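You operate a simulated robot arm through the tools that you are given. There is no shell and no other tool. Be economical: measure what you need, move in short steps, check, and stop when the job is done.

You run a simulated robot arm. Do the job below in one go: nothing can be reset, and whatever is moved stays where it is left.

TASK
Switch on and set dough, filling and count to the yellow job card.
Fine: leave the belt speed; don't start the machine.

Only the result counts: the job must be done as asked and must still hold three seconds after the hand-in. Knocking over, shifting, dropping, spilling or breaking anything else fails it.

THE ROBOT
A 7-joint arm with a fingered hand on a trunk, on a base that drives. Base frame: it is fixed to the floor where the robot stands at the start and does not move with it; the origin is under the middle of the robot, x ahead of it, y to its left, z up. Units: mm, degrees, N and s.
Its first joint turns from -115.0 to 115.0 degrees. Places, roughly: green button on the side cabinet [700, -100, 1100]; jog key on the touch screen [0, -1300, 1100]; red stop button on the filling machine [100, -900, 1000]; switch on the side cabinet [700, 0, 1100]. Payload 5 kg.
The TCP is the grasp point between the finger pads, 32 mm short of the fingertips. In the tool frame z runs along the fingers and y along their closing line. The gripper opens to 160 mm. The gripper's body begins 89 mm behind the TCP. The gripper is a hand of 4 fingers: y runs from the thumb to the fingers, the wrist lies at [0, 0, -267] in the tool frame, and closing takes about 1.5 s.
Orientation is that of the tool frame in the base frame, as a unit quaternion [x, y, z, w]. With the fingers straight down and closing along the base's y, the tool's x points along the base's -x, its y along +y and its z along -z.

THE INTERFACE
- The arm moves only by the tool play_rows. Its argument "deltas" is a list of rows, each a list of 2 entries, a list of its own where there are three numbers: the shift along the tool's x, y, z in mm, then the turn, a rotation vector about the tool's x, y, z in degrees. In form: [[[tx, ty, tz], [wx, wy, wz]], ...]. A call has 1 to 8 rows; each row is the pose to reach, as a shift and turn from the pose commanded when the call began, along the tool's axes at that moment. "fingers" is the finger opening in mm, from 0 to 160, set as the call begins (left out, the last holds). A row lasts 0.2 s, in which the tool goes at most 50 mm and 8.6 degrees; a call with a longer step from one row to the next is refused whole, and so is a gripper value outside its range. Where a pose cannot be reached the arm comes as near as it can. A force on the tool above 40 N (or 10 N above the force at the start of the call, whichever is more), or a blocked arm, ends the call early, and 0.2 s more pass. Each finger travels about 45 mm/s and halts on what it meets, pressing with about 25 N; the grip force reading is that of the motor and also rises with nothing between the fingers. The clock runs only during rows and for 0.2 s after the last one: add rows that repeat a pose to give the fingers time. It gives the time, the measured TCP pose, the force on the tool (base axes), the opening and the grip force at its end, in the units of the frame above (readings bear some noise), with the torque about the TCP (base axes, N m) and any sound that the robot's microphone picked up.
- Cameras (640 x 400 px; columns grow to the right, rows downward): "scene" is now at [-19.2, 131.4, 1713.5]; the picture's right is [-0.89, -0.46, -0.00], its down [-0.31, 0.60, -0.74] and it looks along [0.34, -0.66, -0.67] (base axes); focal length 261 px, centre (320, 200). "wrist" rides on the gripper at [80, -4, -114] in the tool frame; the picture's right is [0.05, 1.00, 0.00], its down [-0.82, 0.04, -0.58] and it looks along [-0.58, 0.03, 0.82] (tool axes); focal length 265 px, centre (320, 200). There is no depth. A picture from a camera that has moved, and an enlarged one, comes with that camera's place and axes in the base frame and with its lens.
- snapshot(camera): a new picture of that camera. No time passes.
- move_column(by): slides the trunk up (or, below 0, down) by that many mm; the arm and the scene camera ride with it, the base frame stays. It gives what a move gives, with no picture.
- steer(legs): drives the robot by 1 to 6 legs, each [ahead, turn to the left] in mm and degrees, along the robot's own axes; the way and the turn of a leg run together, so that a leg with both is an arc; at most 1500 mm and 180 degrees a leg. The arm and the cameras ride along, it lands a little off, and it stops where it bumps. It gives what a move gives.
- set_fingers(finger1, finger2, finger3, thumb_bend): sets how far each is bent, from 0 (flat) to 1 (curled in); at 0.3 the hand is open as for a grip, at 0.7 the pads meet at the TCP. One left out holds its place. A second passes; each finger stops where it meets its share of the squeeze, and holds until it gets a number again. A gripper value or a shape takes the hand back. It gives what a move gives, with no picture; readings hold the bend of each and the force on the fingers (four entries, about 0 where the hand has none), thumb and palm.
- preshape(shape): the hand has 4 fingers and takes this shape, open, in about a second: jaw (thumb against the fingers, like two jaws); tri (thumb and two fingers); tip (a fingertip pinch); poke (one finger out to press); point (the index stretched); flat (the hand flat); cup (the hand cupped); fist (a fist). The gripper value then closes the fingers along that shape, each until it touches; the sizes above hold for jaw. It gives what a move gives, with no picture.
- head_to(pan, tilt): turns the head with the scene camera to pan (to the left, within 155 degrees either way) and tilt (down, from -29 to 69), counted from straight ahead of the robot. It gives what a move gives.
- zoom(camera, box): a new picture of the part [left, top, right, bottom] of that camera's present view, enlarged. No time passes.
- sign_off(): hands the job in; it is judged then, once.

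Work in short steps. Places have to be worked out from the pictures, the camera data and where the tool is seen: move nearer, look again, correct. Check each grasp and each placing, and mend what went wrong. You have 120 turns and 78 pictures in all, those below and enlarged ones among them. Open the gripper and draw the arm clear of the work before you hand the job in, unless the task says otherwise; then end with one line.

The tools are called after "Emit:" by a JSON object that holds its "fn" and its "kwargs". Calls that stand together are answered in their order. play_rows: Moves the arm, as the interface text tells. Its arguments: {"type":"object","properties":{"deltas":{"type":"array"},"fingers":{"type":"number"}},"required":["deltas"]} The other tools are called the same way: move_column (by) slides the trunk up or down; preshape (shape) gives the hand a shape; set_fingers (finger1, finger2, finger3, thumb_bend) moves the fingers one by one; steer (legs) drives the base; head_to (pan, tilt) turns the head that bears the scene camera; snapshot (camera) takes a picture; zoom (camera, box) takes an enlarged picture of a part of a camera's view; sign_off () hands the job in.

At the start:

```text
time: 0.0
position: [-99.5, -605.9, 1425.3]
tool_rot: [0.0, 1.0, 0.001, 0.0]
wrist_force: [0.4, -0.3, -0.2]
ft_torque: [0.0, 0.0, -0.02]
finger_gap: 159.7
gripper_force: 0.0
shape: jaw
bend: [0.3, 0.3, 0.3, 0.3]
finger forces: [0.0, 0.0, 0.0, 0.0, 0.0, 0.1]
trunk travel left (down, up): [-550.0, 440.0]
robot x, y, heading: [4.2, -3.8, -0.2]
head pan, tilt: [-62.5, 42.2]
```

scene: 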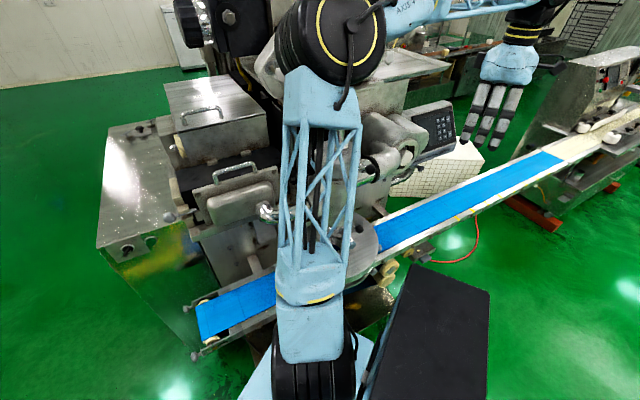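
wrist: 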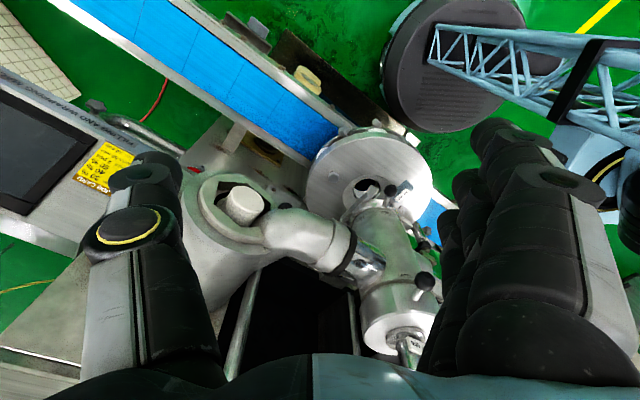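

The wrist picture shows a yellow card by a dark screen; I enlarge it, and look at the screen in the scene view.

Emit:
{"fn": "zoom", "kwargs": {"camera": "wrist", "box": [0, 60, 190, 230]}}

Emit:
{"fn": "zoom", "kwargs": {"camera": "scene", "box": [360, 60, 520, 200]}}

Emit:
{"fn": "zoom", "kwargs": {"camera": "scene", "box": [80, 60, 320, 280]}}

```text
2.35 times, centred on (95, 145) of wrist
camera zoom: at [-179.1, -609.9, 1540.1], right [-0.05, 1.0, 0.0], down [0.82, 0.04, 0.58], along [0.58, 0.03, -0.82], focal length 624 px, centre (849, 329)
```

zoom: 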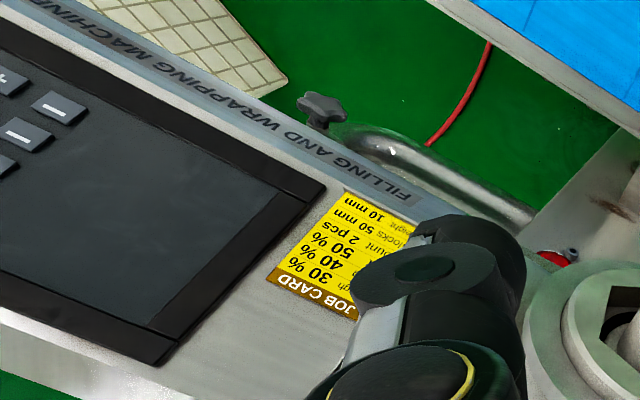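

```text
2.86 times, centred on (440, 130) of scene
camera zoom: at [-19.2, 131.4, 1713.5], right [-0.89, -0.46, 0.0], down [-0.31, 0.6, -0.74], along [0.34, -0.66, -0.67], focal length 746 px, centre (-23, 400)
```

zoom: 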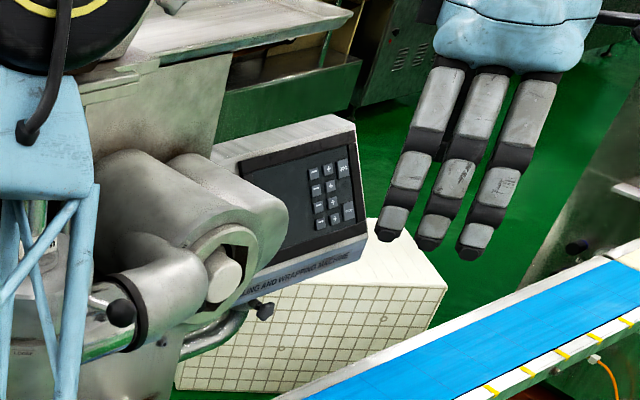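

```text
1.82 times, centred on (200, 170) of scene
camera zoom: at [-19.2, 131.4, 1713.5], right [-0.89, -0.46, 0.0], down [-0.31, 0.6, -0.74], along [0.34, -0.66, -0.67], focal length 474 px, centre (538, 254)
```

zoom: 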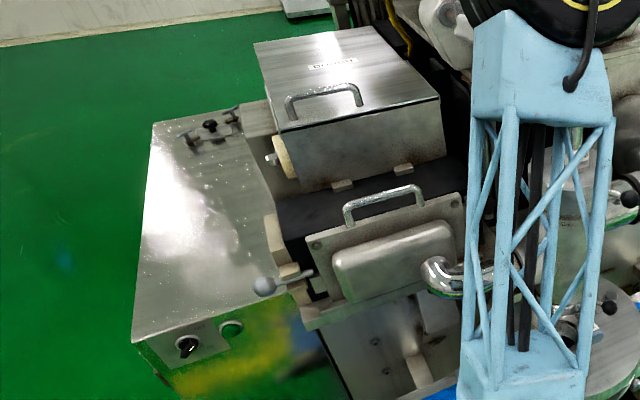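

The card shows three percentages, a count and more; I'll reread it later. Next I look straight at the side cabinet with the switch.

Emit:
{"fn": "head_to", "kwargs": {"pan": -5, "tilt": 45}}

Emit:
{"fn": "snapshot", "kwargs": {"camera": "scene"}}

```text
time: 1.3
position: [-99.9, -603.5, 1426.1]
tool_rot: [0.0, 1.0, 0.0, 0.001]
wrist_force: [0.3, -0.1, 0.1]
ft_torque: [0.0, 0.0, 0.02]
finger_gap: 159.9
gripper_force: 0.0
shape: jaw
bend: [0.3, 0.3, 0.3, 0.3]
finger forces: [0.1, 0.1, 0.0, 0.0, 0.0, 0.1]
trunk travel left (down, up): [-550.0, 440.0]
robot x, y, heading: [1.4, 1.1, -0.2]
head pan, tilt: [-5.0, 45.0]
```

```text
72 pictures are left
camera scene: at [23.3, 198.3, 1709.6], right [-0.09, -1.0, 0.0], down [-0.7, 0.06, -0.71], along [0.7, -0.06, -0.71], focal length 261 px, centre (320, 200)
```

scene: 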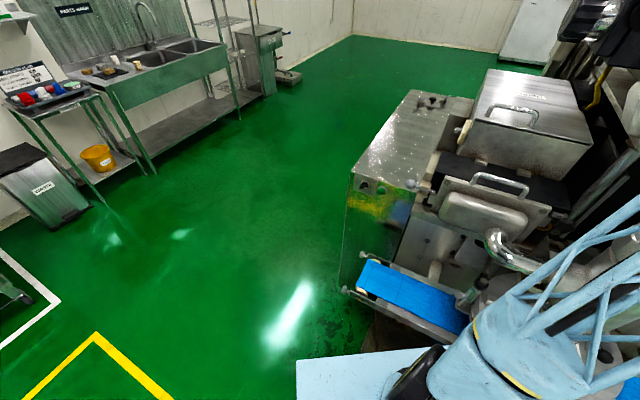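

Emit:
{"fn": "zoom", "kwargs": {"camera": "scene", "box": [330, 150, 450, 225]}}

```text
5.33 times, centred on (390, 188) of scene
camera zoom: at [23.3, 198.3, 1709.6], right [-0.09, -1.0, 0.0], down [-0.7, 0.06, -0.71], along [0.7, -0.06, -0.71], focal length 1392 px, centre (-53, 267)
```

zoom: 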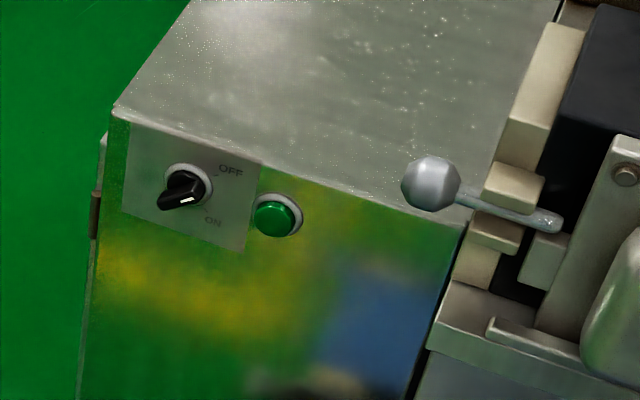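

The switch stands on the cabinet face (normal about [-0.83, 0.56, 0]) near [683, -18, 1100]; OFF is upper right, ON lower right. I raise the trunk for clearance before swinging the arm over there.

Emit:
{"fn": "move_column", "kwargs": {"by": 200}}

Emit:
{"fn": "play_rows", "kwargs": {"deltas": [[[-49, -4, 0], [0, 0, -8]], [[-98, -6, 0], [0, 0, -16]], [[-147, -4, 0], [0, 0, -24]], [[-195, 2, 0], [0, 0, -32]], [[-243, 11, 0], [0, 0, -40]], [[-291, 25, 0], [0, 0, -48]], [[-336, 42, 0], [0, 0, -56]], [[-381, 62, 0], [0, 0, -64]]]}}

```text
time: 3.4
position: [-99.4, -604.3, 1626.9]
tool_rot: [0.0, 1.0, 0.0, 0.0]
wrist_force: [-0.9, 0.0, -0.3]
ft_torque: [-0.02, -0.02, -0.04]
finger_gap: 159.8
gripper_force: 0.0
shape: jaw
bend: [0.3, 0.3, 0.3, 0.3]
finger forces: [0.0, 0.0, 0.1, 0.0, 0.1, 0.0]
trunk travel left (down, up): [-750.0, 240.0]
robot x, y, heading: [-1.6, -0.0, -0.2]
head pan, tilt: [-5.0, 45.0]
```

```text
time: 5.2
position: [279.5, -541.2, 1626.1]
tool_rot: [-0.531, 0.847, 0.0, 0.0]
wrist_force: [-0.2, 0.9, -0.1]
ft_torque: [-0.03, 0.01, 0.01]
finger_gap: 160.0
gripper_force: 0.2
shape: jaw
bend: [0.3, 0.3, 0.3, 0.3]
finger forces: [0.0, 0.0, 0.0, 0.1, 0.0, 0.1]
trunk travel left (down, up): [-750.0, 240.0]
robot x, y, heading: [-0.4, -0.2, 0.2]
head pan, tilt: [-5.0, 45.0]
```

The swing works; I continue the arc toward the cabinet.

Emit:
{"fn": "play_rows", "kwargs": {"deltas": [[[-40.4, -28.2, 0], [0, 0, -8]], [[-82.6, -53.2, 0], [0, 0, -16]], [[-127.1, -73.8, 0], [0, 0, -24]], [[-173.1, -90.3, 0], [0, 0, -32]], [[-219.8, -104.2, 0], [0, 0, -40]], [[-268.1, -114.1, 0], [0, 0, -48]], [[-316.3, -119.6, 0], [0, 0, -56]], [[-365.5, -120.9, 0], [0, 0, -64]]]}}

```text
time: 7.0
position: [547.1, -266.6, 1623.8]
tool_rot: [0.899, -0.438, 0.0, 0.0]
wrist_force: [0.0, 0.0, -0.1]
ft_torque: [-0.02, 0.01, 0.0]
finger_gap: 160.1
gripper_force: 0.0
shape: jaw
bend: [0.3, 0.3, 0.3, 0.3]
finger forces: [0.0, 0.0, 0.1, 0.0, 0.0, 0.0]
trunk travel left (down, up): [-750.0, 240.0]
robot x, y, heading: [2.6, -0.6, -0.1]
head pan, tilt: [-5.0, 45.0]
```

Next I move to in front of the switch, still high, pitching the tool up toward horizontal.

Emit:
{"fn": "play_rows", "kwargs": {"deltas": [[[-41.3, -21.7, 0], [0, 8.4, 0]], [[-82.6, -43.4, 0], [0, 16.8, 0]], [[-123.9, -65.1, 0], [0, 25.2, 0]], [[-165.2, -86.8, 0], [0, 33.6, 0]], [[-206.5, -108.5, 0], [0, 42, 0]], [[-247.8, -130.2, 0], [0, 50.4, 0]], [[-289.1, -151.9, 0], [0, 58.8, 0]], [[-330.4, -173.6, 0], [0, 67.2, 0]]]}}

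Emit:
{"fn": "snapshot", "kwargs": {"camera": "scene"}}

Emit:
{"fn": "snapshot", "kwargs": {"camera": "wrist"}}

```text
time: 9.0
position: [578.9, 62.1, 1715.1]
tool_rot: [0.802, -0.342, 0.428, 0.237]
wrist_force: [0.3, -2.4, -0.6]
ft_torque: [0.1, 0.02, 0.11]
finger_gap: 160.0
gripper_force: 0.1
shape: jaw
bend: [0.3, 0.3, 0.3, 0.3]
finger forces: [0.1, 0.0, 0.0, 0.0, 0.0, 0.1]
out of reach, approached as far as the arm can: row 6, 7, 8
trunk travel left (down, up): [-750.0, 240.0]
robot x, y, heading: [-0.4, -3.9, -0.4]
head pan, tilt: [-5.0, 45.0]
stopped in row 8: the arm was blocked; the commanded pose is now the measured one
```

```text
70 pictures are left
camera scene: at [23.1, 218.3, 1909.8], right [0.18, -0.98, 0.0], down [-0.7, -0.13, -0.71], along [0.69, 0.13, -0.71], focal length 261 px, centre (320, 200)
```

scene: 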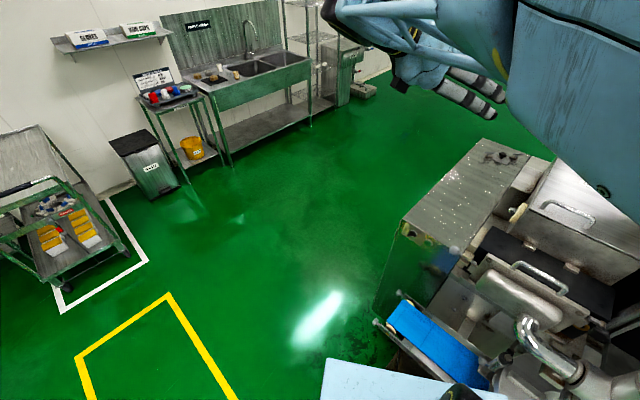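

```text
69 pictures are left
camera wrist: at [554.8, 112.1, 1842.0], right [-0.73, -0.67, 0.13], down [-0.66, 0.64, -0.39], along [0.18, -0.37, -0.91], focal length 265 px, centre (320, 200)
```

wrist: 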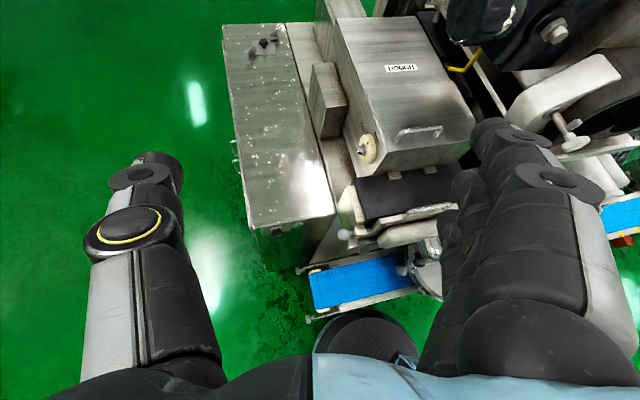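

The wrist gets too close to the body for a level tool here. I check behind the robot before backing up.

Emit:
{"fn": "head_to", "kwargs": {"pan": 150, "tilt": 40}}

Emit:
{"fn": "snapshot", "kwargs": {"camera": "scene"}}

```text
time: 11.4
position: [577.7, 65.6, 1714.6]
tool_rot: [0.803, -0.34, 0.428, 0.237]
wrist_force: [0.5, 0.3, 0.4]
ft_torque: [0.02, -0.02, 0.0]
finger_gap: 159.4
gripper_force: 0.1
shape: jaw
bend: [0.3, 0.3, 0.3, 0.3]
finger forces: [0.1, 0.0, 0.0, 0.1, 0.0, 0.1]
trunk travel left (down, up): [-750.0, 240.0]
robot x, y, heading: [-2.2, 1.8, 0.2]
head pan, tilt: [150.0, 40.0]
```

```text
68 pictures are left
camera scene: at [-128.1, 253.2, 1916.8], right [0.55, 0.83, 0.0], down [0.54, -0.36, -0.77], along [-0.64, 0.42, -0.64], focal length 261 px, centre (320, 200)
```

scene: 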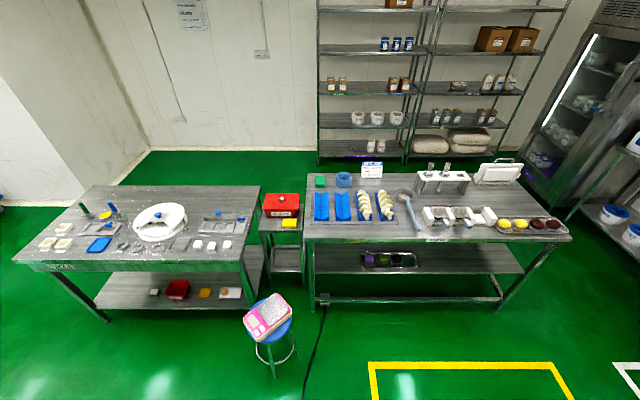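

About 200 mm of backing up is clear (stool is at roughly x=-800). I back up and look again.

Emit:
{"fn": "steer", "kwargs": {"legs": [[-200, 0]]}}

Emit:
{"fn": "head_to", "kwargs": {"pan": -10, "tilt": 45}}

```text
time: 13.0
position: [375.8, 65.0, 1716.1]
tool_rot: [0.803, -0.341, 0.428, 0.237]
wrist_force: [0.6, -0.1, -0.2]
ft_torque: [0.02, 0.01, 0.04]
finger_gap: 159.9
gripper_force: 0.0
shape: jaw
bend: [0.3, 0.3, 0.3, 0.3]
finger forces: [0.0, 0.1, 0.1, 0.0, 0.1, 0.0]
trunk travel left (down, up): [-750.0, 240.0]
robot x, y, heading: [-200.3, -3.7, 0.0]
head pan, tilt: [150.0, 40.0]
```

```text
time: 15.5
position: [377.0, 65.3, 1714.1]
tool_rot: [0.802, -0.341, 0.429, 0.237]
wrist_force: [-0.6, -0.1, 0.4]
ft_torque: [-0.01, -0.01, -0.02]
finger_gap: 160.1
gripper_force: 0.1
shape: jaw
bend: [0.3, 0.3, 0.3, 0.3]
finger forces: [0.1, 0.1, 0.0, 0.0, 0.0, 0.0]
trunk travel left (down, up): [-750.0, 240.0]
robot x, y, heading: [-199.8, -3.7, -0.1]
head pan, tilt: [-10.0, 45.0]
```

I now level the tool to face the cabinet (z along [0.83, -0.56, 0], camera on top), then lower the trunk.

Emit:
{"fn": "play_rows", "kwargs": {"deltas": [[[9.3, -25.4, 11], [3.2, 6.4, 0.2]], [[18.7, -50.8, 22], [6.4, 12.8, 0.3]], [[28, -76.1, 33], [9.5, 19.1, 0.5]], [[37.4, -101.5, 44], [12.7, 25.5, 0.6]], [[46.7, -126.9, 55], [15.9, 31.9, 0.8]], [[46.7, -126.9, 55], [15.9, 31.9, 0.8]]]}}

Emit:
{"fn": "move_column", "kwargs": {"by": -400}}

Emit:
{"fn": "snapshot", "kwargs": {"camera": "scene"}}

Emit:
{"fn": "snapshot", "kwargs": {"camera": "wrist"}}

```text
time: 17.1
position: [526.3, 36.0, 1802.2]
tool_rot: [0.76, -0.244, 0.572, 0.188]
wrist_force: [0.1, -2.7, -1.3]
ft_torque: [0.05, -0.03, 0.17]
finger_gap: 160.0
gripper_force: 0.1
shape: jaw
bend: [0.3, 0.3, 0.3, 0.3]
finger forces: [0.0, 0.0, 0.0, 0.0, 0.0, 0.0]
out of reach, approached as far as the arm can: row 1, 2, 3, 4, 5, 6
trunk travel left (down, up): [-750.0, 240.0]
robot x, y, heading: [-202.5, -2.0, 0.2]
head pan, tilt: [-10.0, 45.0]
stopped in row 6: the arm was blocked; the commanded pose is now the measured one
```

```text
time: 20.9
position: [526.5, 38.9, 1404.1]
tool_rot: [0.759, -0.243, 0.574, 0.188]
wrist_force: [0.6, 0.3, 0.2]
ft_torque: [-0.01, 0.0, 0.0]
finger_gap: 159.7
gripper_force: 0.2
shape: jaw
bend: [0.3, 0.3, 0.3, 0.3]
finger forces: [0.0, 0.0, 0.0, 0.1, 0.0, 0.0]
trunk travel left (down, up): [-350.0, 640.0]
robot x, y, heading: [-199.4, 3.3, 0.1]
head pan, tilt: [-10.0, 45.0]
```

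```text
67 pictures are left
camera scene: at [-183.1, 235.6, 1509.1], right [0.36, -0.93, 0.0], down [-0.66, -0.26, -0.7], along [0.66, 0.26, -0.71], focal length 261 px, centre (320, 200)
```

scene: 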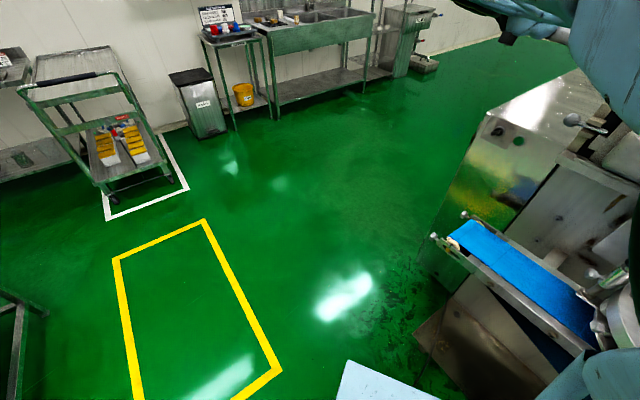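

```text
66 pictures are left
camera wrist: at [457.3, 92.4, 1511.7], right [-0.57, -0.82, 0.06], down [-0.66, 0.42, -0.63], along [0.49, -0.4, -0.78], focal length 265 px, centre (320, 200)
```

wrist: 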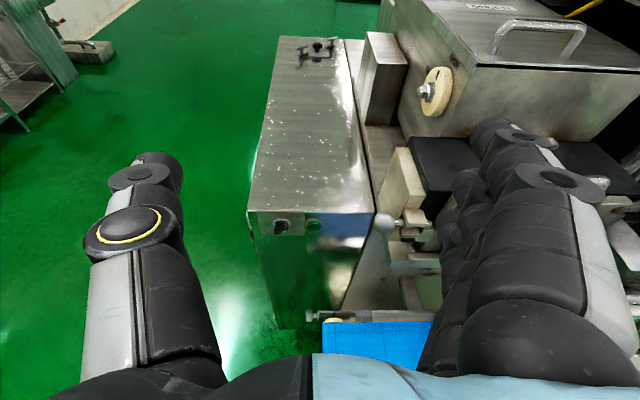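

The tool is now only 16° below level, good enough to look closely. I lower the trunk further and look at the switch with the wrist camera.

Emit:
{"fn": "move_column", "kwargs": {"by": -220}}

Emit:
{"fn": "snapshot", "kwargs": {"camera": "wrist"}}

Emit:
{"fn": "snapshot", "kwargs": {"camera": "scene"}}

```text
time: 23.3
position: [525.8, 38.1, 1183.8]
tool_rot: [0.759, -0.243, 0.575, 0.188]
wrist_force: [0.1, -0.1, 0.1]
ft_torque: [0.0, -0.01, -0.02]
finger_gap: 159.8
gripper_force: 0.1
shape: jaw
bend: [0.3, 0.3, 0.3, 0.3]
finger forces: [0.0, 0.0, 0.1, 0.0, 0.0, 0.0]
trunk travel left (down, up): [-130.0, 860.0]
robot x, y, heading: [-200.8, -1.5, 0.1]
head pan, tilt: [-10.0, 45.0]
```

```text
65 pictures are left
camera wrist: at [457.3, 92.5, 1291.8], right [-0.57, -0.82, 0.06], down [-0.66, 0.42, -0.63], along [0.49, -0.4, -0.78], focal length 265 px, centre (320, 200)
```

wrist: 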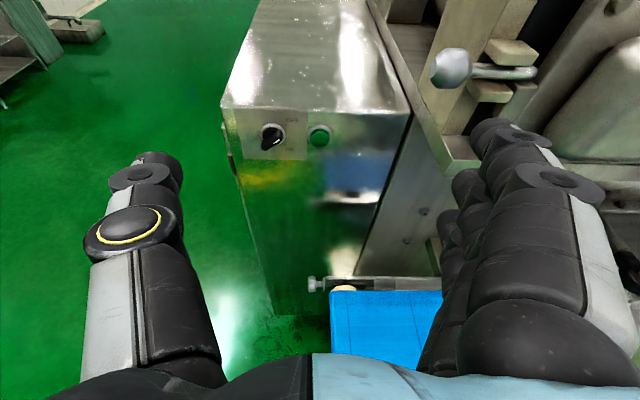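

```text
64 pictures are left
camera scene: at [-183.1, 235.8, 1289.2], right [0.36, -0.93, 0.0], down [-0.66, -0.26, -0.7], along [0.66, 0.26, -0.71], focal length 261 px, centre (320, 200)
```

scene: 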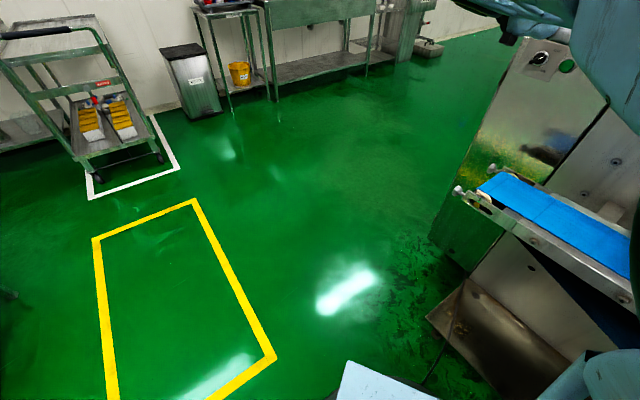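

Triangulating the two heights: switch ≈ [733, -35, 1057], green button ≈ [706, -98, 1050], face normal ≈ [-0.85, 0.52, 0]. I enlarge the knob.

Emit:
{"fn": "zoom", "kwargs": {"camera": "wrist", "box": [225, 100, 345, 175]}}

Emit:
{"fn": "zoom", "kwargs": {"camera": "scene", "box": [505, 30, 595, 90]}}

```text
5.33 times, centred on (285, 138) of wrist
camera zoom: at [457.3, 92.5, 1291.8], right [-0.57, -0.82, 0.06], down [-0.66, 0.42, -0.63], along [0.49, -0.4, -0.78], focal length 1416 px, centre (507, 533)
```

zoom: 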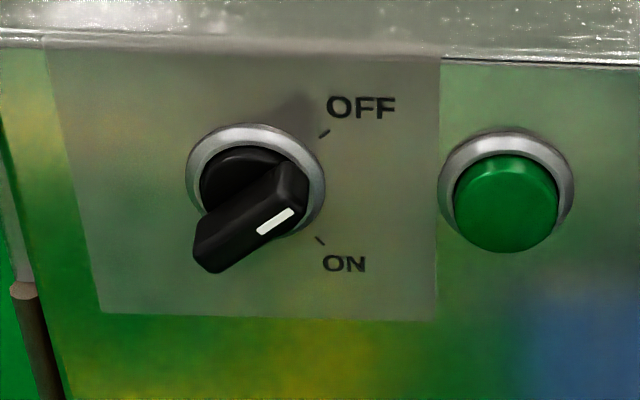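

```text
6.67 times, centred on (550, 60) of scene
camera zoom: at [-183.1, 235.8, 1289.2], right [0.36, -0.93, 0.0], down [-0.66, -0.26, -0.7], along [0.66, 0.26, -0.71], focal length 1740 px, centre (-1213, 1133)
```

zoom: 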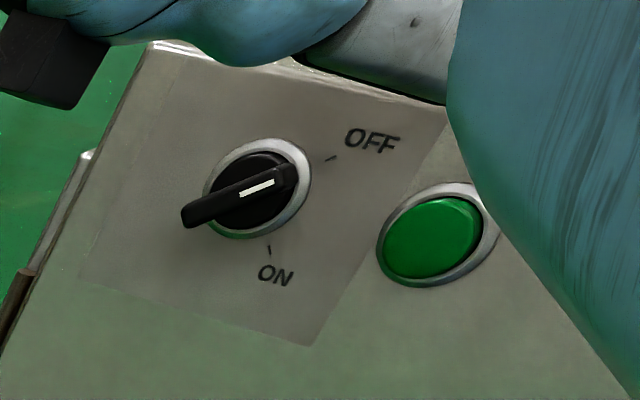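

The pointer's white mark is at OFF; ON is a 90° clockwise turn. I'll push the lever's lower-left end upward with one finger, so I take the poke shape and look at the fingertip.

Emit:
{"fn": "preshape", "kwargs": {"shape": "poke"}}

Emit:
{"fn": "snapshot", "kwargs": {"camera": "wrist"}}

```text
time: 24.2
position: [524.7, 38.9, 1182.9]
tool_rot: [0.759, -0.242, 0.574, 0.187]
wrist_force: [-0.2, 0.1, -0.2]
ft_torque: [0.02, 0.0, 0.02]
finger_gap: 0.0
gripper_force: 0.1
shape: poke
bend: [1.0, 1.0, 1.0, 0.47]
finger forces: [0.1, 0.0, 0.0, 0.0, 0.1, 0.0]
trunk travel left (down, up): [-130.0, 860.0]
robot x, y, heading: [-201.8, 0.6, -0.2]
head pan, tilt: [-10.0, 45.0]
```

```text
61 pictures are left
camera wrist: at [457.3, 92.5, 1291.7], right [-0.57, -0.82, 0.06], down [-0.66, 0.42, -0.63], along [0.49, -0.4, -0.78], focal length 265 px, centre (320, 200)
```

wrist: 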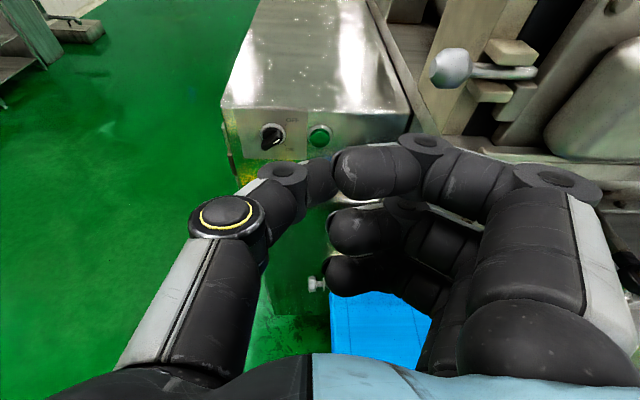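

In poke the thumb is the outstretched digit and is partly hidden; I try "point" instead.

Emit:
{"fn": "preshape", "kwargs": {"shape": "point"}}

Emit:
{"fn": "snapshot", "kwargs": {"camera": "wrist"}}

```text
time: 25.1
position: [525.2, 37.5, 1184.4]
tool_rot: [0.759, -0.242, 0.574, 0.187]
wrist_force: [-0.8, -0.4, 0.8]
ft_torque: [0.0, 0.01, -0.04]
finger_gap: 152.5
gripper_force: 0.0
shape: point
bend: [0.3, 1.0, 1.0, 0.54]
finger forces: [0.0, 0.1, 0.0, 0.0, 0.1, 0.1]
trunk travel left (down, up): [-130.0, 860.0]
robot x, y, heading: [-200.6, 0.5, 0.2]
head pan, tilt: [-10.0, 45.0]
```

```text
60 pictures are left
camera wrist: at [457.3, 92.5, 1291.7], right [-0.57, -0.82, 0.06], down [-0.66, 0.42, -0.63], along [0.49, -0.4, -0.78], focal length 265 px, centre (320, 200)
```

wrist: 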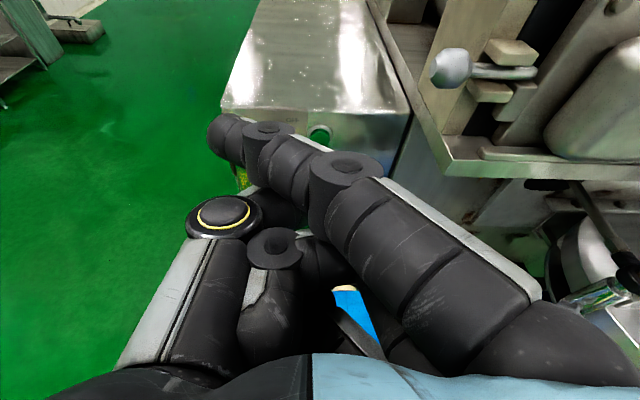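

I straighten the index fully so it points along the tool axis, curling the rest.

Emit:
{"fn": "set_fingers", "kwargs": {"finger1": 0.0, "finger2": 1.0, "finger3": 1.0, "thumb_bend": 0.8}}

Emit:
{"fn": "snapshot", "kwargs": {"camera": "wrist"}}

```text
time: 26.1
position: [525.2, 38.1, 1184.0]
tool_rot: [0.759, -0.243, 0.574, 0.188]
wrist_force: [-0.3, -0.4, -0.5]
ft_torque: [0.01, 0.0, -0.01]
finger_gap: 109.5
gripper_force: 0.1
shape: fingers
bend: [0.0, 1.0, 1.0, 0.8]
finger forces: [0.0, 0.0, 0.0, 0.0, 0.0, 0.0]
trunk travel left (down, up): [-130.0, 860.0]
robot x, y, heading: [-199.3, 2.9, 0.2]
head pan, tilt: [-10.0, 45.0]
```

```text
59 pictures are left
camera wrist: at [457.3, 92.6, 1291.7], right [-0.57, -0.82, 0.06], down [-0.66, 0.42, -0.63], along [0.49, -0.4, -0.78], focal length 265 px, centre (320, 200)
```

wrist: 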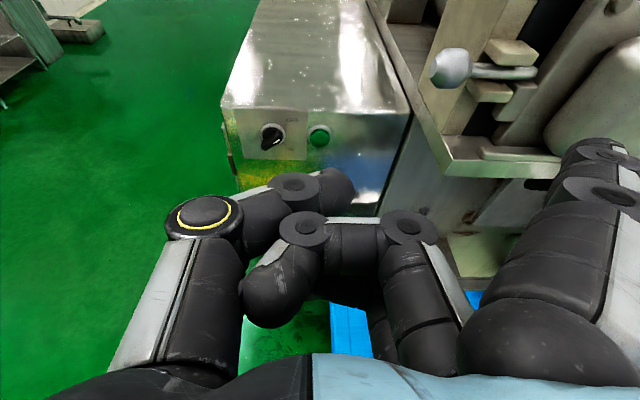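

Bend 0 flares outward; I set the index to 0.35.

Emit:
{"fn": "set_fingers", "kwargs": {"finger1": 0.35, "finger2": 1.0, "finger3": 1.0, "thumb_bend": 1.0}}

Emit:
{"fn": "snapshot", "kwargs": {"camera": "wrist"}}

```text
time: 27.1
position: [525.1, 37.5, 1183.1]
tool_rot: [0.759, -0.243, 0.574, 0.188]
wrist_force: [-0.2, -0.8, 0.1]
ft_torque: [-0.02, -0.03, 0.01]
finger_gap: 62.3
gripper_force: 0.1
shape: fingers
bend: [0.35, 1.0, 1.0, 0.93]
finger forces: [0.2, 0.1, 0.0, 0.0, 0.0, 0.0]
trunk travel left (down, up): [-130.0, 860.0]
robot x, y, heading: [-203.2, 0.7, -0.1]
head pan, tilt: [-10.0, 45.0]
```

```text
58 pictures are left
camera wrist: at [457.3, 92.6, 1291.7], right [-0.57, -0.82, 0.06], down [-0.66, 0.42, -0.63], along [0.49, -0.4, -0.78], focal length 265 px, centre (320, 200)
```

wrist: 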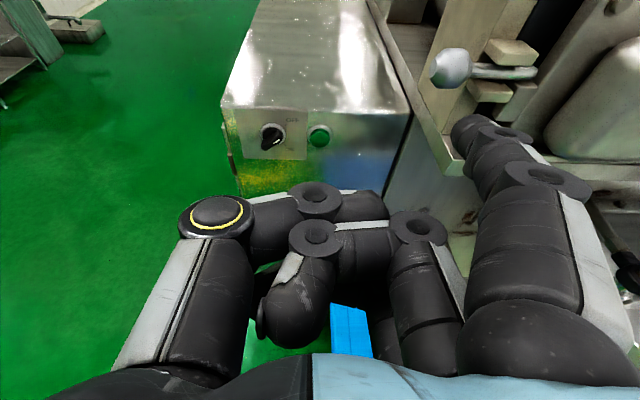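

The index now points straight out, tip ≈ tool [31, 80, 32]. I move it to a standoff about 80 mm in front of the point below the lever's lower-left end.

Emit:
{"fn": "move_column", "kwargs": {"by": -100}}

Emit:
{"fn": "play_rows", "kwargs": {"deltas": [[[-12.8, -30.2, 22.6], [0, 0, 0]], [[-25.6, -60.4, 45.1], [0, 0, 0]], [[-38.4, -90.6, 67.7], [0, 0, 0]], [[-51.2, -120.8, 90.2], [0, 0, 0]], [[-64, -151, 112.8], [0, 0, 0]]]}}

Emit:
{"fn": "snapshot", "kwargs": {"camera": "wrist"}}

Emit:
{"fn": "head_to", "kwargs": {"pan": -45, "tilt": 25}}

Emit:
{"fn": "snapshot", "kwargs": {"camera": "scene"}}

```text
time: 28.4
position: [525.5, 37.6, 1082.5]
tool_rot: [0.759, -0.244, 0.574, 0.189]
wrist_force: [0.1, 0.0, -0.3]
ft_torque: [-0.03, 0.01, 0.0]
finger_gap: 62.2
gripper_force: 0.1
shape: fingers
bend: [0.35, 1.0, 1.0, 0.93]
finger forces: [0.1, 0.1, 0.0, 0.0, 0.0, 0.0]
trunk travel left (down, up): [-30.0, 960.0]
robot x, y, heading: [-199.4, -0.8, -0.1]
head pan, tilt: [-10.0, 45.0]
```

```text
time: 29.6
position: [621.3, 88.2, 1052.1]
tool_rot: [0.764, -0.237, 0.569, 0.19]
wrist_force: [0.8, -0.2, -0.4]
ft_torque: [-0.03, -0.03, -0.08]
finger_gap: 61.8
gripper_force: 0.0
shape: fingers
bend: [0.35, 1.0, 1.0, 0.93]
finger forces: [0.0, 0.1, 0.0, 0.0, 0.1, 0.1]
out of reach, approached as far as the arm can: row 2, 3, 4, 5
trunk travel left (down, up): [-30.0, 960.0]
robot x, y, heading: [-200.2, -1.2, 0.1]
head pan, tilt: [-10.0, 45.0]
```

```text
57 pictures are left
camera wrist: at [554.0, 143.8, 1161.5], right [-0.56, -0.82, 0.07], down [-0.67, 0.41, -0.62], along [0.48, -0.4, -0.78], focal length 265 px, centre (320, 200)
```

wrist: 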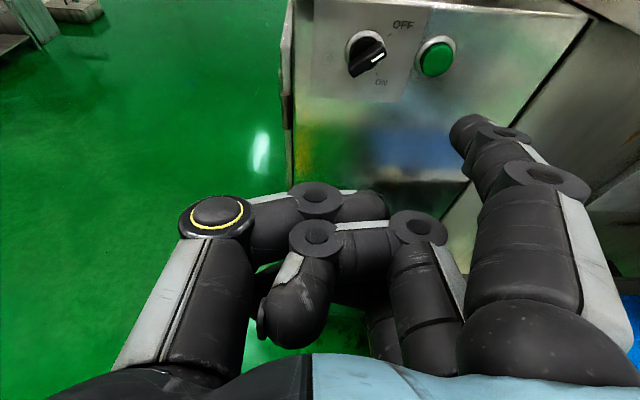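

```text
time: 30.6
position: [619.9, 88.3, 1053.5]
tool_rot: [0.764, -0.238, 0.568, 0.19]
wrist_force: [0.0, -0.5, 0.7]
ft_torque: [0.01, -0.05, -0.02]
finger_gap: 61.7
gripper_force: 0.0
shape: fingers
bend: [0.35, 1.0, 1.0, 0.93]
finger forces: [0.0, 0.1, 0.1, 0.1, 0.1, 0.1]
trunk travel left (down, up): [-30.0, 960.0]
robot x, y, heading: [-200.9, 5.4, 0.0]
head pan, tilt: [-45.0, 25.0]
```

```text
56 pictures are left
camera scene: at [-193.5, 141.0, 1220.1], right [-0.71, -0.71, 0.0], down [-0.3, 0.3, -0.91], along [0.64, -0.64, -0.42], focal length 261 px, centre (320, 200)
```

scene: 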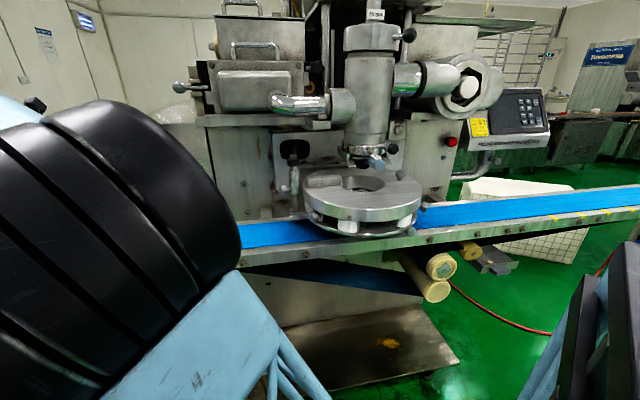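

This stance makes the reach awkward (tool not radial). I drive to stand on the switch's face normal, about 1 m away: turn left, go ~490 mm, turn back.

Emit:
{"fn": "steer", "kwargs": {"legs": [[0, 80], [490, 0], [0, -80]]}}

```text
time: 40.7
position: [701.4, 583.9, 1053.0]
tool_rot: [0.766, -0.231, 0.57, 0.185]
wrist_force: [0.3, 0.9, -0.4]
ft_torque: [0.01, 0.02, 0.01]
finger_gap: 62.1
gripper_force: 0.0
shape: fingers
bend: [0.35, 1.0, 1.0, 0.93]
finger forces: [0.1, 0.1, 0.0, 0.0, 0.1, 0.0]
trunk travel left (down, up): [-30.0, 960.0]
robot x, y, heading: [-118.9, 486.1, 0.7]
head pan, tilt: [-45.0, 25.0]
```

Now I level the tool and point it radially ahead, retracting slightly.

Emit:
{"fn": "play_rows", "kwargs": {"deltas": [[[-3.6, 10.7, -11.5], [6.9, 3.2, -0.8]], [[-7.2, 21.4, -23], [13.7, 6.5, -1.5]], [[-10.8, 32, -34.6], [20.6, 9.7, -2.3]], [[-14.4, 42.7, -46], [27.4, 13, -3]], [[-18, 53.4, -57.6], [34.3, 16.2, -3.8]], [[-18, 53.4, -57.6], [34.3, 16.2, -3.8]]]}}

```text
time: 42.3
position: [635.2, 556.2, 1026.4]
tool_rot: [0.728, 0.022, 0.685, -0.017]
wrist_force: [-0.3, 0.5, -1.0]
ft_torque: [-0.01, 0.01, 0.0]
finger_gap: 61.6
gripper_force: 0.1
shape: fingers
bend: [0.35, 1.0, 1.0, 0.93]
finger forces: [0.1, 0.0, 0.0, 0.0, 0.0, 0.0]
out of reach, approached as far as the arm can: row 1, 2, 3, 4, 5
trunk travel left (down, up): [-30.0, 960.0]
robot x, y, heading: [-123.8, 485.2, 0.7]
head pan, tilt: [-45.0, 25.0]
stopped in row 6: the arm was blocked; the commanded pose is now the measured one
```

Orientation is within 3°. I turn the base right to face the cabinet and look.

Emit:
{"fn": "steer", "kwargs": {"legs": [[0, -32]]}}

Emit:
{"fn": "snapshot", "kwargs": {"camera": "wrist"}}

Emit:
{"fn": "head_to", "kwargs": {"pan": -5, "tilt": 15}}

Emit:
{"fn": "snapshot", "kwargs": {"camera": "scene"}}

```text
time: 44.3
position: [557.5, 146.1, 1025.7]
tool_rot: [0.705, -0.179, 0.664, 0.173]
wrist_force: [0.8, -0.4, -0.6]
ft_torque: [0.01, 0.0, 0.0]
finger_gap: 61.9
gripper_force: 0.1
shape: fingers
bend: [0.35, 1.0, 1.0, 0.93]
finger forces: [0.0, 0.0, 0.0, 0.0, 0.1, 0.0]
trunk travel left (down, up): [-30.0, 960.0]
robot x, y, heading: [-121.6, 484.5, -31.5]
head pan, tilt: [-45.0, 25.0]
```

```text
55 pictures are left
camera wrist: at [465.8, 201.6, 1113.4], right [-0.48, -0.88, 0.06], down [-0.57, 0.26, -0.78], along [0.67, -0.41, -0.62], focal length 265 px, centre (320, 200)
```

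wrist: 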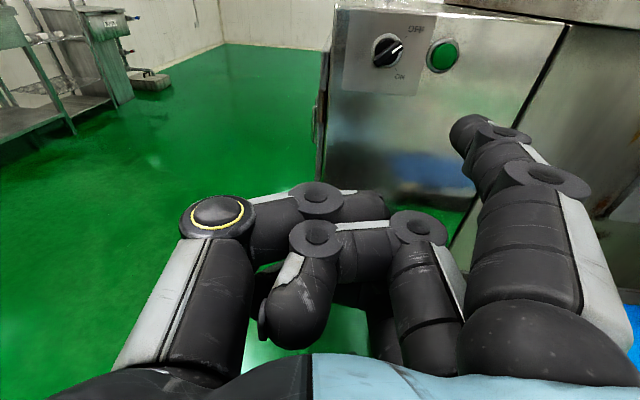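

```text
time: 45.4
position: [557.8, 146.3, 1025.6]
tool_rot: [0.705, -0.18, 0.664, 0.173]
wrist_force: [-0.8, 0.5, 0.0]
ft_torque: [0.0, 0.01, 0.02]
finger_gap: 61.6
gripper_force: 0.1
shape: fingers
bend: [0.35, 1.0, 1.0, 0.93]
finger forces: [0.0, 0.0, 0.0, 0.0, 0.0, 0.1]
trunk travel left (down, up): [-30.0, 960.0]
robot x, y, heading: [-119.1, 486.0, -31.1]
head pan, tilt: [-5.0, 15.0]
```

```text
54 pictures are left
camera scene: at [-82.9, 604.6, 1261.1], right [-0.97, 0.23, 0.0], down [0.0, -0.01, -1.0], along [-0.23, -0.97, 0.01], focal length 261 px, centre (320, 200)
```

scene: 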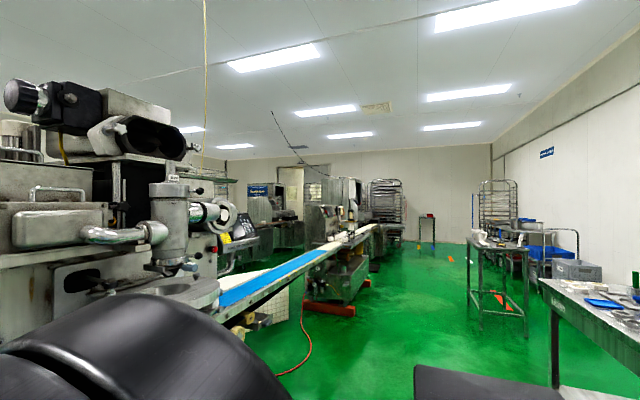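

Switch confirmed at ≈[733, -36, 1060]; my fingertip ≈[549, 60, 1055]. I move to a 60 mm standoff below-left of the lever.

Emit:
{"fn": "play_rows", "kwargs": {"deltas": [[[-7.8, -5.4, 37.6], [0, 0, 0]], [[-15.6, -10.8, 75.2], [0, 0, 0]], [[-23.4, -16.2, 112.8], [0, 0, 0]], [[-31.2, -21.6, 150.4], [0, 0, 0]]]}}

Emit:
{"fn": "snapshot", "kwargs": {"camera": "wrist"}}

```text
time: 46.4
position: [703.6, 96.9, 986.6]
tool_rot: [0.706, -0.176, 0.664, 0.172]
wrist_force: [1.2, 3.3, 0.0]
ft_torque: [0.01, 0.08, -0.34]
finger_gap: 61.8
gripper_force: 0.1
shape: fingers
bend: [0.35, 1.0, 1.0, 0.93]
finger forces: [0.1, 0.0, 0.0, 0.1, 0.0, 0.0]
trunk travel left (down, up): [-30.0, 960.0]
robot x, y, heading: [-122.1, 488.3, -31.1]
head pan, tilt: [-5.0, 15.0]
```

```text
53 pictures are left
camera wrist: at [609.9, 152.0, 1073.0], right [-0.48, -0.88, 0.06], down [-0.57, 0.26, -0.78], along [0.67, -0.41, -0.62], focal length 265 px, centre (320, 200)
```

wrist: 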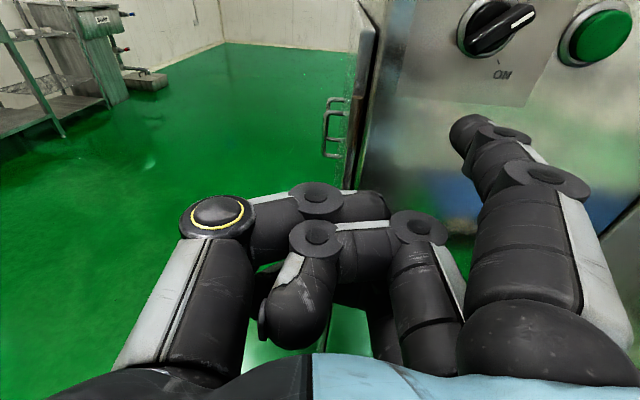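

All estimates agree. I advance the fingertip 38 mm toward the panel, staying below the lever, and look.

Emit:
{"fn": "play_rows", "kwargs": {"deltas": [[[0, 3, 19], [0, 0, 0]], [[0, 5, 38], [0, 0, 0]]]}}

Emit:
{"fn": "snapshot", "kwargs": {"camera": "wrist"}}

```text
time: 47.0
position: [728.5, 67.2, 984.9]
tool_rot: [0.706, -0.18, 0.663, 0.174]
wrist_force: [0.4, 0.2, 0.6]
ft_torque: [0.03, 0.03, -0.02]
finger_gap: 61.9
gripper_force: 0.0
shape: fingers
bend: [0.35, 1.0, 1.0, 0.93]
finger forces: [0.0, 0.0, 0.1, 0.0, 0.0, 0.1]
trunk travel left (down, up): [-30.0, 960.0]
robot x, y, heading: [-120.3, 485.6, -31.8]
head pan, tilt: [-5.0, 15.0]
```

```text
52 pictures are left
camera wrist: at [636.0, 123.9, 1070.7], right [-0.48, -0.88, 0.06], down [-0.57, 0.26, -0.78], along [0.67, -0.41, -0.62], focal length 265 px, centre (320, 200)
```

wrist: 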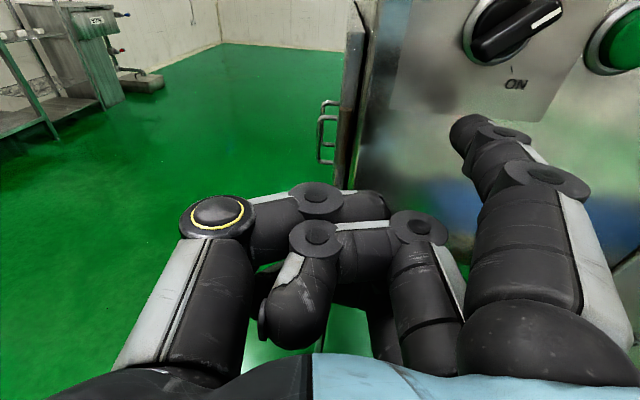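

The tip is ~20 mm in front of the lever mid depth and ~9 mm left of its axis. I advance 18 mm more and 6 mm left.

Emit:
{"fn": "play_rows", "kwargs": {"deltas": [[[0, -6, 9], [0, 0, 0]], [[0, -6, 18], [0, 0, 0]]]}}

Emit:
{"fn": "snapshot", "kwargs": {"camera": "wrist"}}

```text
time: 47.6
position: [746.1, 63.5, 982.7]
tool_rot: [0.706, -0.179, 0.663, 0.172]
wrist_force: [-1.0, 0.2, 0.6]
ft_torque: [-0.01, 0.03, 0.04]
finger_gap: 61.7
gripper_force: 0.1
shape: fingers
bend: [0.35, 1.0, 1.0, 0.93]
finger forces: [0.0, 0.0, 0.0, 0.1, 0.0, 0.0]
trunk travel left (down, up): [-30.0, 960.0]
robot x, y, heading: [-119.2, 486.4, -31.5]
head pan, tilt: [-5.0, 15.0]
```

```text
51 pictures are left
camera wrist: at [654.0, 120.7, 1069.8], right [-0.48, -0.88, 0.06], down [-0.57, 0.26, -0.78], along [0.67, -0.41, -0.62], focal length 265 px, centre (320, 200)
```

wrist: 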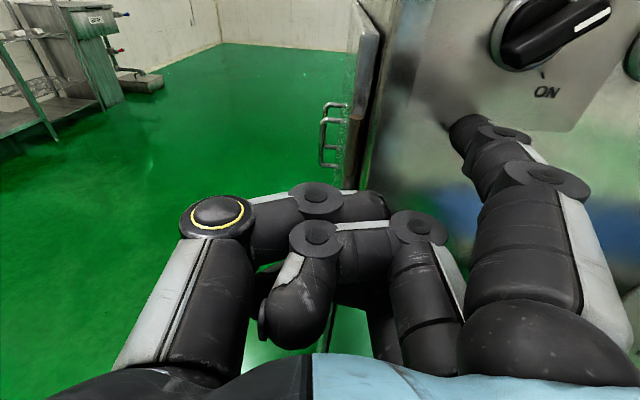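

Tip is beside the face (its reflection is close), 48 mm below and 14 mm left of the lever axis. I push upward in steps.

Emit:
{"fn": "play_rows", "kwargs": {"deltas": [[[10, 0, 0], [0, 0, 0]], [[20, 0, 0], [0, 0, 0]], [[28, 0, 0], [0, 0, 0]], [[36, 0, 0], [0, 0, 0]]]}}

Emit:
{"fn": "snapshot", "kwargs": {"camera": "wrist"}}

```text
time: 48.6
position: [751.0, 68.2, 1019.4]
tool_rot: [0.706, -0.178, 0.664, 0.172]
wrist_force: [0.9, 7.0, -2.4]
ft_torque: [-0.12, -0.04, -0.12]
finger_gap: 56.7
gripper_force: 3.7
shape: fingers
bend: [0.39, 1.0, 1.0, 0.93]
finger forces: [7.6, 0.0, 0.0, 0.1, 0.1, 0.1]
trunk travel left (down, up): [-30.0, 960.0]
robot x, y, heading: [-120.3, 488.5, -31.5]
head pan, tilt: [-5.0, 15.0]
```

```text
50 pictures are left
camera wrist: at [657.7, 123.9, 1106.2], right [-0.48, -0.88, 0.06], down [-0.57, 0.26, -0.78], along [0.67, -0.41, -0.62], focal length 265 px, centre (320, 200)
```

wrist: 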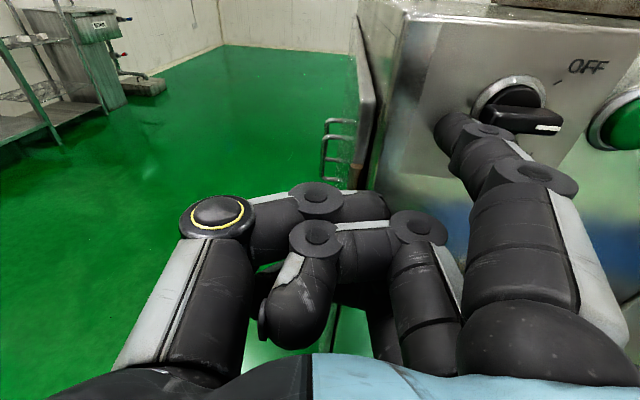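

The lever has turned to about halfway. I keep pushing up, easing slightly right so it doesn't slip off.

Emit:
{"fn": "play_rows", "kwargs": {"deltas": [[[8, 3, 0], [0, 0, 0]], [[16, 6, 0], [0, 0, 0]], [[22, 9, 0], [0, 0, 0]]]}}

Emit:
{"fn": "snapshot", "kwargs": {"camera": "wrist"}}

```text
time: 49.3
position: [749.4, 64.0, 1029.8]
tool_rot: [0.709, -0.179, 0.661, 0.168]
wrist_force: [-1.8, 4.8, -5.3]
ft_torque: [0.21, -0.18, -0.34]
finger_gap: 59.6
gripper_force: 4.3
shape: fingers
bend: [0.37, 1.0, 1.0, 0.93]
finger forces: [8.6, 0.0, 0.0, 0.0, 0.0, 0.0]
trunk travel left (down, up): [-30.0, 960.0]
robot x, y, heading: [-123.2, 483.0, -31.3]
head pan, tilt: [-5.0, 15.0]
stopped in row 3: the force on the tool passed its limit at 48 N (the readings are from after the stop); the commanded pose is now the measured one
```

```text
49 pictures are left
camera wrist: at [656.8, 119.8, 1116.7], right [-0.47, -0.88, 0.05], down [-0.58, 0.26, -0.77], along [0.67, -0.4, -0.63], focal length 265 px, centre (320, 200)
```

wrist: 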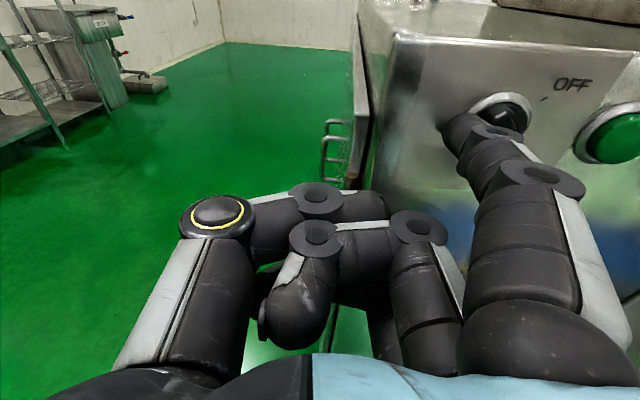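

It hit a firm stop at 48 N, perhaps the end position. I relieve downward, draw back and check the knob.

Emit:
{"fn": "play_rows", "kwargs": {"deltas": [[[-15, -3, 0], [0, 0, 0]], [[-25, -3, -20], [0, 0, 0]], [[-25, -3, -60], [0, 0, 0]], [[-25, -3, -100], [0, 0, 0]]]}}

Emit:
{"fn": "zoom", "kwargs": {"camera": "wrist", "box": [340, 0, 580, 150]}}

```text
time: 50.3
position: [663.8, 115.8, 1007.5]
tool_rot: [0.709, -0.181, 0.66, 0.17]
wrist_force: [0.5, 0.0, -1.1]
ft_torque: [-0.06, -0.06, 0.03]
finger_gap: 61.7
gripper_force: 0.1
shape: fingers
bend: [0.35, 1.0, 1.0, 0.93]
finger forces: [0.0, 0.0, 0.0, 0.0, 0.1, 0.0]
trunk travel left (down, up): [-30.0, 960.0]
robot x, y, heading: [-118.1, 484.4, -31.6]
head pan, tilt: [-5.0, 15.0]
```

```text
2.67 times, centred on (460, 75) of wrist
camera zoom: at [571.7, 171.5, 1095.7], right [-0.47, -0.88, 0.05], down [-0.58, 0.26, -0.77], along [0.67, -0.4, -0.63], focal length 708 px, centre (-53, 533)
```

zoom: 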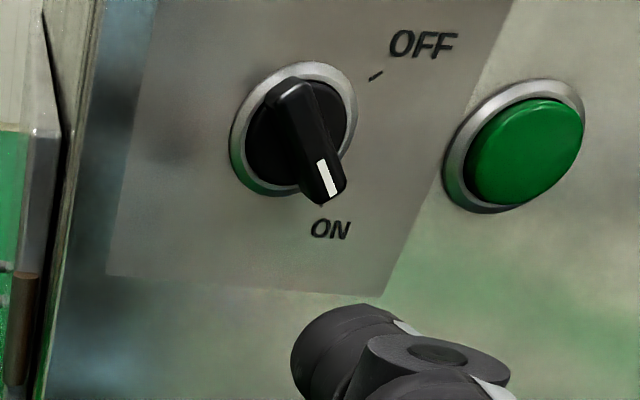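

The switch now points to ON. I draw the arm back, raise the trunk well above the machine, then drive to stand in front of the touch screen (screen ≈ [0, -1300, 1110], machine front normal ≈ [-0.84, 0.55]).

Emit:
{"fn": "play_rows", "kwargs": {"deltas": [[[0, 0, -40], [0, 0, 0]], [[0, 0, -80], [0, 0, 0]], [[0, 0, -100], [0, 0, 0]]]}}

Emit:
{"fn": "move_column", "kwargs": {"by": 620}}

Emit:
{"fn": "steer", "kwargs": {"legs": [[0, -80.8], [1400, 0]]}}

```text
time: 51.1
position: [574.7, 164.4, 1017.6]
tool_rot: [0.709, -0.18, 0.661, 0.169]
wrist_force: [-0.2, -0.5, 0.7]
ft_torque: [-0.01, -0.02, -0.01]
finger_gap: 61.3
gripper_force: 0.1
shape: fingers
bend: [0.35, 1.0, 1.0, 0.93]
finger forces: [0.0, 0.1, 0.1, 0.0, 0.0, 0.0]
trunk travel left (down, up): [-30.0, 960.0]
robot x, y, heading: [-119.9, 484.6, -31.7]
head pan, tilt: [-5.0, 15.0]
```

```text
refused: 620 is not a number from -400 to 400
```

```text
time: 61.6
position: [-771.4, -1559.8, 1017.8]
tool_rot: [-0.436, 0.586, -0.406, -0.548]
wrist_force: [-0.3, -0.3, -0.6]
ft_torque: [0.04, 0.0, -0.02]
finger_gap: 61.6
gripper_force: 0.1
shape: fingers
bend: [0.35, 1.0, 1.0, 0.93]
finger forces: [0.1, 0.0, 0.0, 0.0, 0.0, 0.1]
trunk travel left (down, up): [-30.0, 960.0]
robot x, y, heading: [-597.6, -813.7, -109.5]
head pan, tilt: [-5.0, 15.0]
```

The raise was refused (limit 400) yet the drive ran with the hand at z≈1018; no bump was reported. I raise now and check the machine for any disturbance.

Emit:
{"fn": "move_column", "kwargs": {"by": 400}}

Emit:
{"fn": "head_to", "kwargs": {"pan": 120, "tilt": 25}}

Emit:
{"fn": "snapshot", "kwargs": {"camera": "scene"}}

Emit:
{"fn": "snapshot", "kwargs": {"camera": "wrist"}}

```text
time: 65.4
position: [-771.7, -1558.7, 1417.5]
tool_rot: [-0.435, 0.586, -0.406, -0.549]
wrist_force: [-0.8, 1.0, -0.3]
ft_torque: [-0.01, 0.01, 0.02]
finger_gap: 61.4
gripper_force: 0.1
shape: fingers
bend: [0.35, 1.0, 1.0, 0.93]
finger forces: [0.0, 0.0, 0.0, 0.0, 0.0, 0.0]
trunk travel left (down, up): [-430.0, 560.0]
robot x, y, heading: [-596.7, -814.3, -109.4]
head pan, tilt: [-5.0, 15.0]
```

```text
time: 67.5
position: [-771.5, -1559.4, 1417.3]
tool_rot: [-0.436, 0.586, -0.407, -0.548]
wrist_force: [-0.4, 1.0, 0.1]
ft_torque: [0.0, -0.02, 0.05]
finger_gap: 61.9
gripper_force: 0.1
shape: fingers
bend: [0.35, 1.0, 1.0, 0.93]
finger forces: [0.0, 0.0, 0.0, 0.0, 0.1, 0.1]
trunk travel left (down, up): [-430.0, 560.0]
robot x, y, heading: [-600.3, -814.1, -109.6]
head pan, tilt: [120.0, 25.0]
```

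```text
47 pictures are left
camera scene: at [-295.7, -807.1, 1620.1], right [0.18, -0.98, 0.0], down [-0.42, -0.08, -0.91], along [0.89, 0.16, -0.42], focal length 261 px, centre (320, 200)
```

scene: 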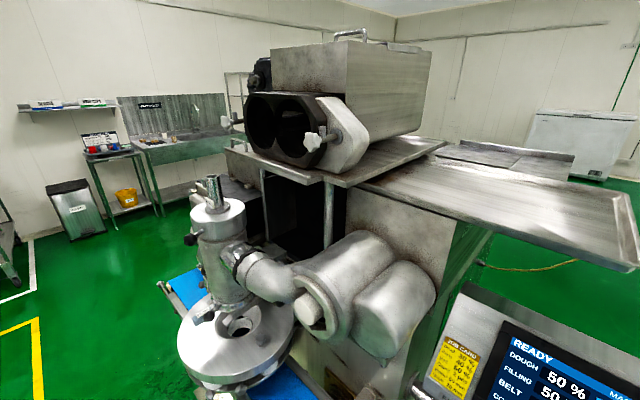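

```text
46 pictures are left
camera wrist: at [-735.9, -1457.6, 1505.6], right [-0.96, 0.28, 0.05], down [0.14, 0.62, -0.77], along [-0.25, -0.73, -0.63], focal length 265 px, centre (320, 200)
```

wrist: 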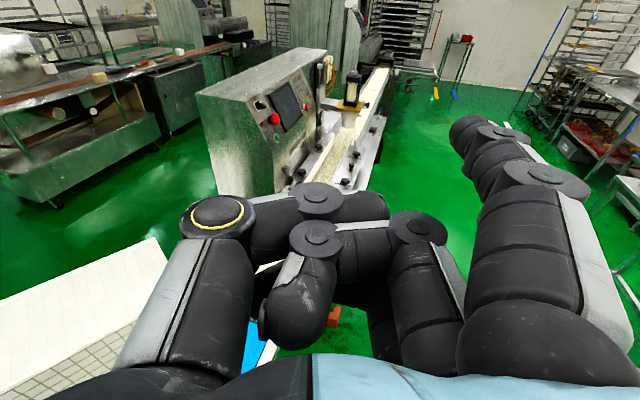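

The machine is undisturbed and the screen is lit (READY). I pan to the screen.

Emit:
{"fn": "head_to", "kwargs": {"pan": 70, "tilt": 45}}

Emit:
{"fn": "snapshot", "kwargs": {"camera": "scene"}}

```text
time: 68.7
position: [-771.6, -1559.4, 1419.0]
tool_rot: [-0.437, 0.586, -0.406, -0.548]
wrist_force: [0.6, -0.4, 0.2]
ft_torque: [-0.05, -0.01, 0.0]
finger_gap: 61.6
gripper_force: 0.0
shape: fingers
bend: [0.35, 1.0, 1.0, 0.93]
finger forces: [0.1, 0.1, 0.0, 0.0, 0.0, 0.0]
trunk travel left (down, up): [-430.0, 560.0]
robot x, y, heading: [-598.7, -816.1, -109.8]
head pan, tilt: [70.0, 45.0]
```

```text
45 pictures are left
camera scene: at [-323.6, -875.5, 1589.6], right [-0.64, -0.77, 0.0], down [-0.54, 0.45, -0.71], along [0.54, -0.45, -0.71], focal length 261 px, centre (320, 200)
```

scene: 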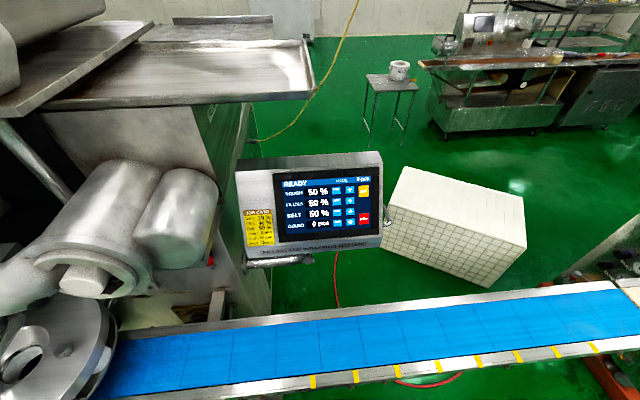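

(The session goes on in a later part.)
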